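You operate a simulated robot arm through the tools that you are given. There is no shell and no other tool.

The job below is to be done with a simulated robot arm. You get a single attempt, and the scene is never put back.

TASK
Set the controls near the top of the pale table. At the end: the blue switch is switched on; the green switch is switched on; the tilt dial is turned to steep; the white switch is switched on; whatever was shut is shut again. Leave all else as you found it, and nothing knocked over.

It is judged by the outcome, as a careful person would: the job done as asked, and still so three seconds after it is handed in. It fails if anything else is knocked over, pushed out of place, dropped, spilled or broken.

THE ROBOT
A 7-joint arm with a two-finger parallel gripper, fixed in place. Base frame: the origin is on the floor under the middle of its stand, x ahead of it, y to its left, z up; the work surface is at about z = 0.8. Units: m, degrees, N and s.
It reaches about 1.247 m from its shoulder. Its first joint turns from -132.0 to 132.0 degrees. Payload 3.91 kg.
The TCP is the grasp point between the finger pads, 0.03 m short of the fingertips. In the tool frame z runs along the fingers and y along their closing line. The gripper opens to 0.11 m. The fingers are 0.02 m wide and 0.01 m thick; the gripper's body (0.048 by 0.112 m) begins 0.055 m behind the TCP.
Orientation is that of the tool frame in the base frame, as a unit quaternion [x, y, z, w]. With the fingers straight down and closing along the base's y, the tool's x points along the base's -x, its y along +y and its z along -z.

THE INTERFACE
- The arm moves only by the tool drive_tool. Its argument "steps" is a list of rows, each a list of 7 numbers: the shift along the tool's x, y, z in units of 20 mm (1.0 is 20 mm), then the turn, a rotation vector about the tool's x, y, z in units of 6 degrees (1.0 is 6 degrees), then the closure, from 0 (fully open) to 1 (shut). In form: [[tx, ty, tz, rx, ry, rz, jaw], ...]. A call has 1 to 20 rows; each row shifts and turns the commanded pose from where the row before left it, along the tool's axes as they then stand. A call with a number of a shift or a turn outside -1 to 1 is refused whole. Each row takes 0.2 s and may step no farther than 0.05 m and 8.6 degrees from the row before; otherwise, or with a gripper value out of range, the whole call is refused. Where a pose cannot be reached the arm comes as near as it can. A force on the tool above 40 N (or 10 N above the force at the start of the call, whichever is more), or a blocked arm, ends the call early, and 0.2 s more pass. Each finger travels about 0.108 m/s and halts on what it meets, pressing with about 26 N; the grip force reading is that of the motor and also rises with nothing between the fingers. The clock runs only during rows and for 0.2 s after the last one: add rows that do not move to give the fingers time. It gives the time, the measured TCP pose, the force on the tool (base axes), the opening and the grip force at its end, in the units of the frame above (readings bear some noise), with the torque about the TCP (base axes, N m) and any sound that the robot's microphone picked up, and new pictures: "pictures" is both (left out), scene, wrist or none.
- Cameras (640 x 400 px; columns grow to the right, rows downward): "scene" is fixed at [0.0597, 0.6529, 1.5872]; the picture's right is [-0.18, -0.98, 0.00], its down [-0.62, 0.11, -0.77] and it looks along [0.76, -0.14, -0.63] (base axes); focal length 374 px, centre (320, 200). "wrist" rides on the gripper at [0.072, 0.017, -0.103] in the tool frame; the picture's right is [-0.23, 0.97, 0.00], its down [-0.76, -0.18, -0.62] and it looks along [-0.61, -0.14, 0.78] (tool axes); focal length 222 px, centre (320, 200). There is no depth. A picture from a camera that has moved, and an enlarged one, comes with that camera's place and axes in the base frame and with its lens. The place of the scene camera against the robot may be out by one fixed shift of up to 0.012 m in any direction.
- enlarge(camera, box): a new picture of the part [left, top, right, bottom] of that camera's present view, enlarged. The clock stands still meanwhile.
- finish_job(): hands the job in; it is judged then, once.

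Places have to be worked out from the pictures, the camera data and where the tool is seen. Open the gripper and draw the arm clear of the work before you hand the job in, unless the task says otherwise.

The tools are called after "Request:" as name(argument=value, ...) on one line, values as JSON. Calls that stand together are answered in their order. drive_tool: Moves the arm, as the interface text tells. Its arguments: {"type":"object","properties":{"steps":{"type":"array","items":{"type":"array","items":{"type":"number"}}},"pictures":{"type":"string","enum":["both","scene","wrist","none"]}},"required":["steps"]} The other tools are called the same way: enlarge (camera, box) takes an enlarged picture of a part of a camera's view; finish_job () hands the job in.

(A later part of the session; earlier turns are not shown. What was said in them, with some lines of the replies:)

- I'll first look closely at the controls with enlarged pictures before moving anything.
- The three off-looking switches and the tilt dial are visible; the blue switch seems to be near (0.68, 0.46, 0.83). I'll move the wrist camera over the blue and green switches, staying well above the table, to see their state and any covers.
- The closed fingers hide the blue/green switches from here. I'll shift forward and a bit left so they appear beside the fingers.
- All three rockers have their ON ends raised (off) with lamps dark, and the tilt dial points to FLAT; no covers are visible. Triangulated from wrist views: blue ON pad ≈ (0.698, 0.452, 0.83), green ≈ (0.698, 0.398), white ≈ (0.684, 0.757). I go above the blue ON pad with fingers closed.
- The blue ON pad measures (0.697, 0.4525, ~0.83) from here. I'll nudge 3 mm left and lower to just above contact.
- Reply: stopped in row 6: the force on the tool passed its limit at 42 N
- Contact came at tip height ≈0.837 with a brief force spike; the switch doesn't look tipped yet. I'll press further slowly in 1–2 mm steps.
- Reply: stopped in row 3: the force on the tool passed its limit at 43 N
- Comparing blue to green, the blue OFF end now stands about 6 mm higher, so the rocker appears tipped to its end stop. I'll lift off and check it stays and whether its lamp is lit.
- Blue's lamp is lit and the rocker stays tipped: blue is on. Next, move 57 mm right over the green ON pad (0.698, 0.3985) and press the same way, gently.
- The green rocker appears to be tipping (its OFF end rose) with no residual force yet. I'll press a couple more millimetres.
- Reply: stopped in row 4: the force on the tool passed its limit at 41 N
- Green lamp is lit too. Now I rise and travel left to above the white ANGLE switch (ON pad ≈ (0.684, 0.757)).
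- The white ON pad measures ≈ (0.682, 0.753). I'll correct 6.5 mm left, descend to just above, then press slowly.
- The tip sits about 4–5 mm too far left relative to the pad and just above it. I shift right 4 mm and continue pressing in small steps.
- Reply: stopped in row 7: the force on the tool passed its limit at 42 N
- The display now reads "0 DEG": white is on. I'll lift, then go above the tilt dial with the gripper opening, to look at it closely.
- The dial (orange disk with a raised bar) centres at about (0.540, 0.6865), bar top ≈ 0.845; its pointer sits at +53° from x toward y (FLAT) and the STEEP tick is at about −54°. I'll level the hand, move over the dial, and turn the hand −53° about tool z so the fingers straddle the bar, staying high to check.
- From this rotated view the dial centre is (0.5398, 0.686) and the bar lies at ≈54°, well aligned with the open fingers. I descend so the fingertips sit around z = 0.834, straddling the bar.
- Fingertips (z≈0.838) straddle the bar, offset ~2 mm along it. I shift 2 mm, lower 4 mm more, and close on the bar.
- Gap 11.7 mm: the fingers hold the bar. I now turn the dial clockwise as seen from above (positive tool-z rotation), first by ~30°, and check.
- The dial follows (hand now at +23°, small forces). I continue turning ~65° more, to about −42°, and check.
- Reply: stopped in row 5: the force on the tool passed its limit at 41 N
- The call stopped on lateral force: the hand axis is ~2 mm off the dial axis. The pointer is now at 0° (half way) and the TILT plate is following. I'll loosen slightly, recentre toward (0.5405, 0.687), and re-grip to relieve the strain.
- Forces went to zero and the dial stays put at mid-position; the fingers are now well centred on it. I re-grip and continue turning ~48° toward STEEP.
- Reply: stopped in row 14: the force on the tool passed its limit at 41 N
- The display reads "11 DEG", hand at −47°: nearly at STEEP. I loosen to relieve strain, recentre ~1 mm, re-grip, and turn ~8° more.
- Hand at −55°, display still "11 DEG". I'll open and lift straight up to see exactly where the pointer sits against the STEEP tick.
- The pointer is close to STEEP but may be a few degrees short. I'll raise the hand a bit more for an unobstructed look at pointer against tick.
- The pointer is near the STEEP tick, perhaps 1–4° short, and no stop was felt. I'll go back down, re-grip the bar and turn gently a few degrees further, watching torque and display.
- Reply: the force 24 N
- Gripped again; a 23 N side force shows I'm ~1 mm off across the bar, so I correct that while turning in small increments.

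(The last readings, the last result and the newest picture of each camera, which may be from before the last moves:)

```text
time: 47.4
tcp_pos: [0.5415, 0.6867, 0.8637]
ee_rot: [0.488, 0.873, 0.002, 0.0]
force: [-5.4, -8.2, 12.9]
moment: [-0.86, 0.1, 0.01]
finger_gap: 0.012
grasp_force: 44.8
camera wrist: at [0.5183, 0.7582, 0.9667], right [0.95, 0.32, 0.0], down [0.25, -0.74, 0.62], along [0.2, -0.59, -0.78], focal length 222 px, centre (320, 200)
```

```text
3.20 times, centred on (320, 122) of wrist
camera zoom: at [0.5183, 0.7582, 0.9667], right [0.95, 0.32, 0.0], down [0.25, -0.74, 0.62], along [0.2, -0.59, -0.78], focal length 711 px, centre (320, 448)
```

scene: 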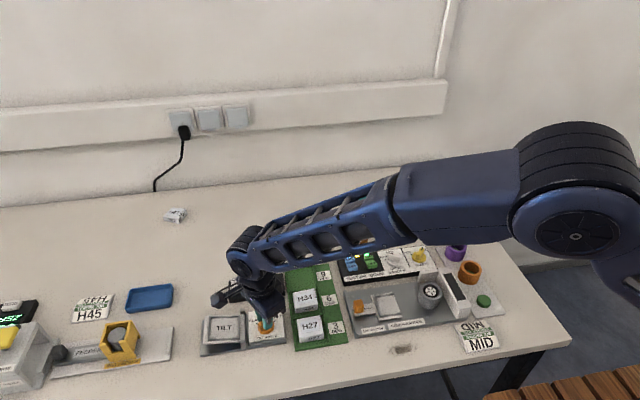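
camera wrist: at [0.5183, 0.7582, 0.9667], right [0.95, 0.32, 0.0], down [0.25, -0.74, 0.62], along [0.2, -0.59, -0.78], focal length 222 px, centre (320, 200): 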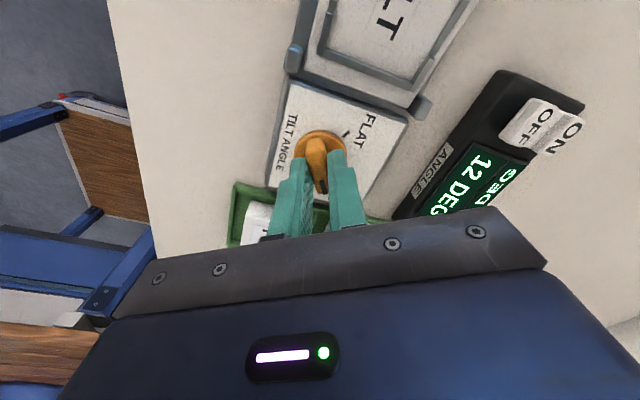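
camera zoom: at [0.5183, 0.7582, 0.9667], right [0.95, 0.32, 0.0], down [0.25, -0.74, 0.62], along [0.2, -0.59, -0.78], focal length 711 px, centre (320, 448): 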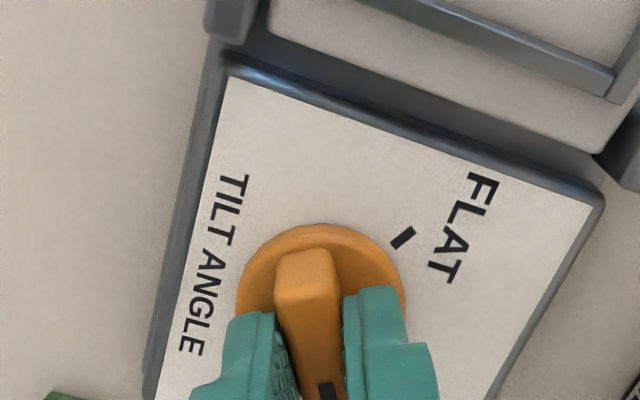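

Display now reads "12 DEG" at hand angle −58.4°; the readings fit a 120° span (±60°). I turn the last ~1.8° to reach the tick and check the torque.

Request:
drive_tool(steps=[[0, 0, 0, 0, 0, 0.15, 1], [0, 0, 0, 0, 0, 0.15, 1], [0, 0, 0, 0, 0, 0, 1], [0, 0, 0, 0, 0, 0, 1]], pictures="wrist")

Request:
drive_tool(steps=[[0, 0, 0, 0, 0, 0, 0.85], [0, 0, 0, 0, 0, 0, 0.65], [0, 0, 0, 0, 0, 0, 0.55], [0, 0, -0.6, 0, 0, 0, 0.55], [0, 0, -0.9, 0, 0, 0, 0.55], [0, 0, -0.9, 0, 0, 0, 0.55], [0, 0, -0.9, 0, 0, 0, 0.55], [0, 0, 0, 0, 0, 0, 0.55]], pictures="both")

Request:
enlarge(camera="wrist", box=[220, 60, 420, 185])

Request:
enlarge(camera="scene", box=[245, 295, 295, 345])

```text
time: 48.4
tcp_pos: [0.5426, 0.6866, 0.8653]
ee_rot: [0.502, 0.865, 0.001, -0.001]
force: [-11.0, -12.9, 13.0]
moment: [-0.36, 0.69, 0.52]
finger_gap: 0.0117
grasp_force: 45.0
camera wrist: at [0.5206, 0.7588, 0.9668], right [0.96, 0.29, 0.0], down [0.22, -0.75, 0.62], along [0.18, -0.59, -0.78], focal length 222 px, centre (320, 200)
```

wrist: 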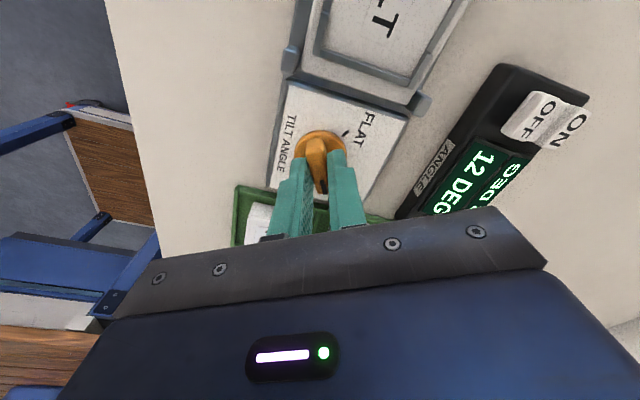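

```text
time: 50.2
tcp_pos: [0.5422, 0.6881, 0.9289]
ee_rot: [0.501, 0.865, 0.002, -0.001]
force: [-0.1, -0.2, -0.5]
moment: [-0.01, -0.03, 0.0]
finger_gap: 0.0492
grasp_force: 0.0
camera wrist: at [0.5211, 0.758, 1.0327], right [0.96, 0.29, 0.0], down [0.22, -0.75, 0.62], along [0.18, -0.59, -0.78], focal length 222 px, centre (320, 200)
```

scene: 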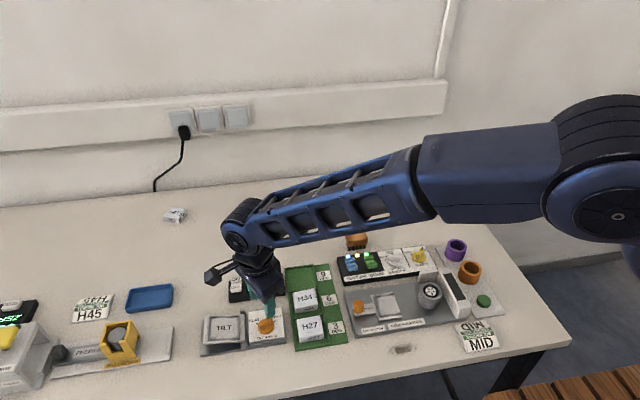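
wrist: 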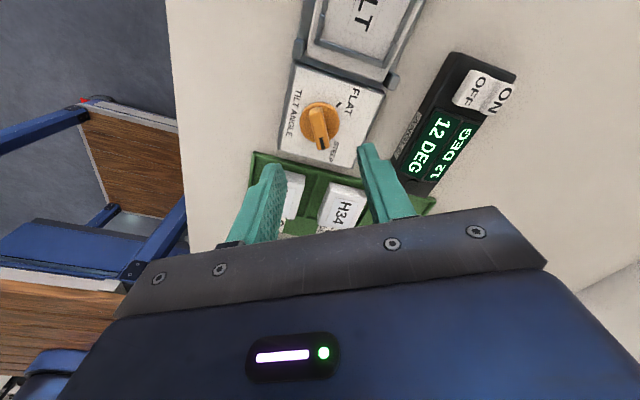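

```text
3.20 times, centred on (320, 122) of wrist
camera zoom: at [0.5211, 0.758, 1.0327], right [0.96, 0.29, 0.0], down [0.22, -0.75, 0.62], along [0.18, -0.59, -0.78], focal length 711 px, centre (320, 448)
```

zoom: 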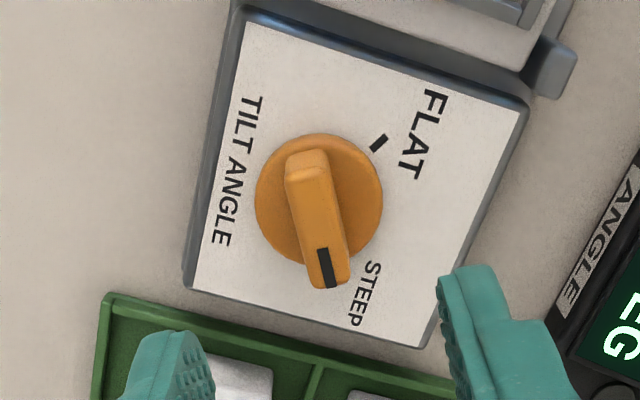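

```text
8.00 times, centred on (270, 320) of scene
camera zoom: at [0.0597, 0.6529, 1.5872], right [-0.18, -0.98, 0.0], down [-0.62, 0.11, -0.77], along [0.76, -0.14, -0.63], focal length 2990 px, centre (720, -760)
```

zoom: 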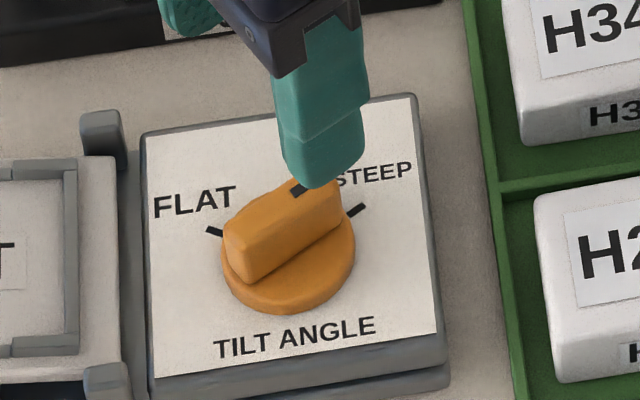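

A torque of 0.5 N·m appeared at −60°, so the dial has reached its end stop at STEEP, and the display holds 12 DEG. I lift away, open fully, turn the hand back, and withdraw.

Request:
drive_tool(steps=[[0, 0, -1, 0, 0, 0, 0.4], [0, 0, -1, 0, 0, 0, 0.2], [0, 0, -1, 0, 0, 0, 0], [0, 0, -1, 0, 0, 0, 0], [0, 0, -1, 0, 0, 0, 0], [0, 0, -1, 0, 0, -1, 0], [0, 0, -1, 0, 0, -1, 0], [0, 0, -1, 0, 0, -1, 0], [0, 0, -1, 0, 0, -1, 0], [0, 0, -1, 0, 0, -1, 0], [0, 0, -1, 0, 0, -1, 0], [0, 0, -1, 0, 0, -1, 0], [0, 0, 0, 0, 0, -1, 0], [0, 0, 0, 0, 0, -1, 0], [0, 0, 0, 0, 0, -1, 0], [0, 0, 0, 0, 0, 0, 0]], pictures="none")

Request:
drive_tool(steps=[[0, -1, 0, 0, 0, 0, 0], [0, -1, 0, 0, 0, 0, 0], [0, -1, 0, 0, 0, 0, 0], [0, -1, 0, 0, 0, 0, 0], [0, -1, 0, 0, 0, 0, 0], [0, -1, 0, 0, 0, 0, 0], [0, -1, 0, 0, 0, 0, 0], [0, -1, 0, 0, 0, 0, 0], [0, -1, 0, 0, 0, 0, 0], [0, -1, 0, 0, 0, 0, 0], [0, -1, 0, 0, 0, 0, 0], [0, -1, 0, 0, 0, 0, 0], [0, -1, 0, 0, 0, 0, 0], [0, -1, 0, 0, 0, 0, 0], [0, -1, 0, 0, 0, 0, 0], [0, -1, 0, 0, 0, 0, 0], [0, -1, 0, 0, 0, 0, 0], [0, -1, 0, 0, 0, 0, 0], [0, -1, 0, 0, 0, 0, 0], [0, 0, 0, 0, 0, 0, 0]], pictures="both")

Request:
enlarge(camera="scene", box=[195, 240, 355, 350])

Request:
enlarge(camera="scene", box=[320, 220, 520, 360])

Request:
enlarge(camera="scene", box=[245, 295, 295, 345])

```text
time: 53.6
tcp_pos: [0.5431, 0.6867, 1.1696]
ee_rot: [0.001, 1.0, 0.002, 0.001]
force: [0.1, 0.4, 0.2]
moment: [-0.02, -0.04, -0.01]
finger_gap: 0.11
grasp_force: 0.0
```

```text
time: 57.8
tcp_pos: [0.5402, 0.3053, 1.1681]
ee_rot: [0.002, 1.0, 0.003, 0.001]
force: [0.2, -0.4, 0.0]
moment: [-0.02, -0.03, 0.01]
finger_gap: 0.11
grasp_force: 0.1
camera wrist: at [0.4683, 0.3233, 1.2705], right [0.23, 0.97, 0.0], down [0.76, -0.18, 0.62], along [0.61, -0.14, -0.78], focal length 222 px, centre (320, 200)
```

scene: 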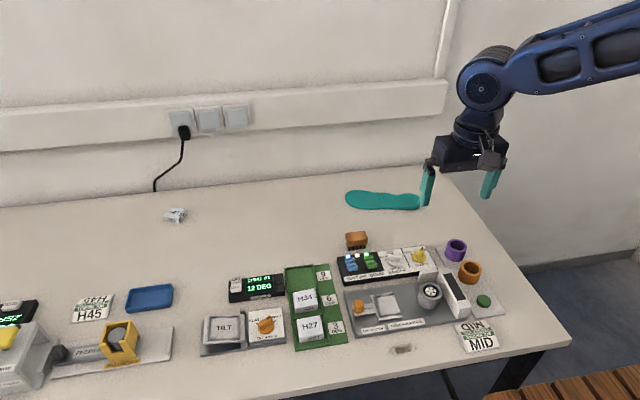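
wrist: 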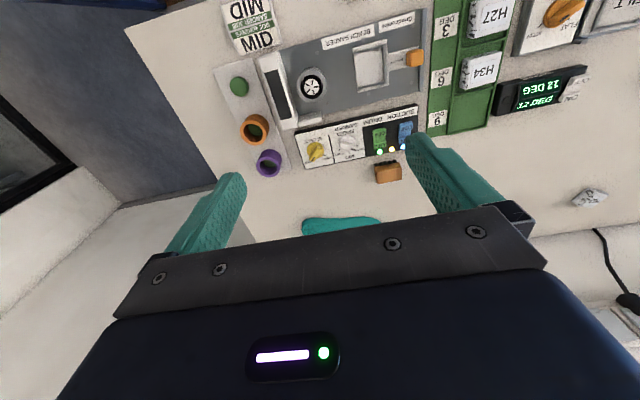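

```text
3.64 times, centred on (275, 295) of scene
camera zoom: at [0.0597, 0.6529, 1.5872], right [-0.18, -0.98, 0.0], down [-0.62, 0.11, -0.77], along [0.76, -0.14, -0.63], focal length 1359 px, centre (484, -146)
```

zoom: 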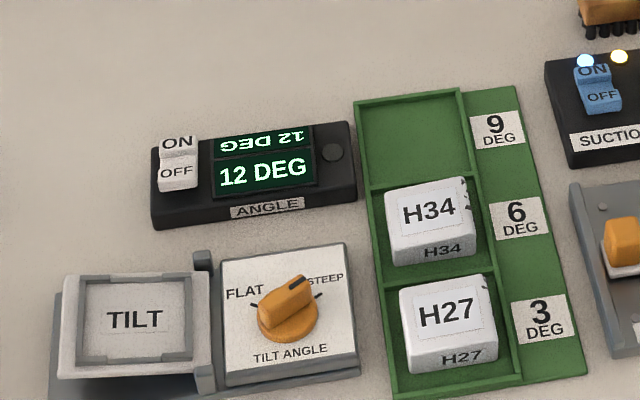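

```text
2.86 times, centred on (420, 290) of scene
camera zoom: at [0.0597, 0.6529, 1.5872], right [-0.18, -0.98, 0.0], down [-0.62, 0.11, -0.77], along [0.76, -0.14, -0.63], focal length 1068 px, centre (34, -57)
```

zoom: 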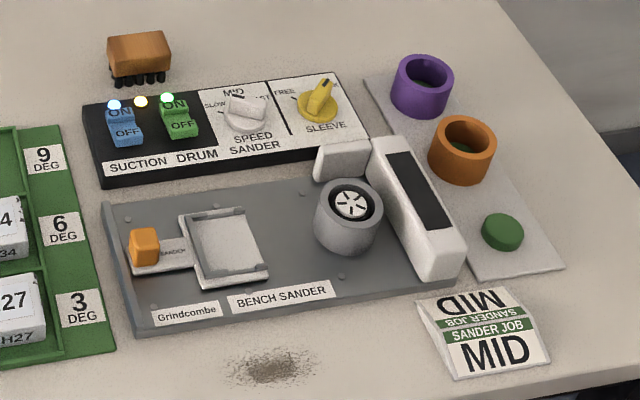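

```text
8.00 times, centred on (270, 320) of scene
camera zoom: at [0.0597, 0.6529, 1.5872], right [-0.18, -0.98, 0.0], down [-0.62, 0.11, -0.77], along [0.76, -0.14, -0.63], focal length 2990 px, centre (720, -760)
```

zoom: 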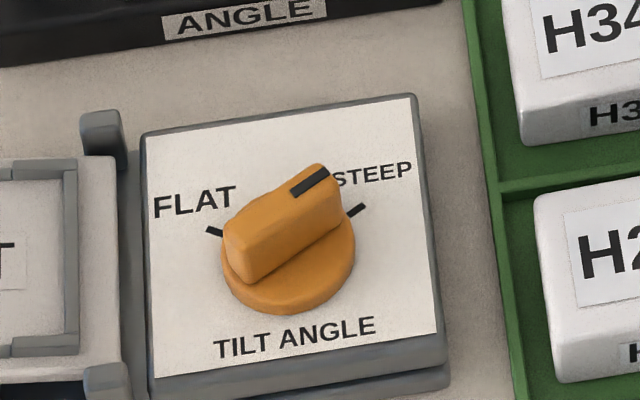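

Everything checks out: the blue and green lamps are lit, the ANGLE display shows 12 DEG so white is on, and the dial is at STEEP. Nothing else has moved, nothing was opened, and the arm is clear with the gripper open, so I hand in.

Request:
finish_job()

```text
The job is handed in.
```

I set all four controls and handed in the job:

- **Blue switch:** on, with its lamp lit.
- **Green switch:** on, with its lamp lit.
- **White switch:** on. The ANGLE display now shows a reading instead of OFF.
- **Tilt dial:** turned to STEEP, up to its end stop. The display read 12 DEG, and the TILT plate tilted with the dial.

None of the controls had a cover, so I opened nothing and there was nothing to shut again. In the final pictures the other knobs, blocks and loose items were where they started. The gripper was open and the arm clear of the table.
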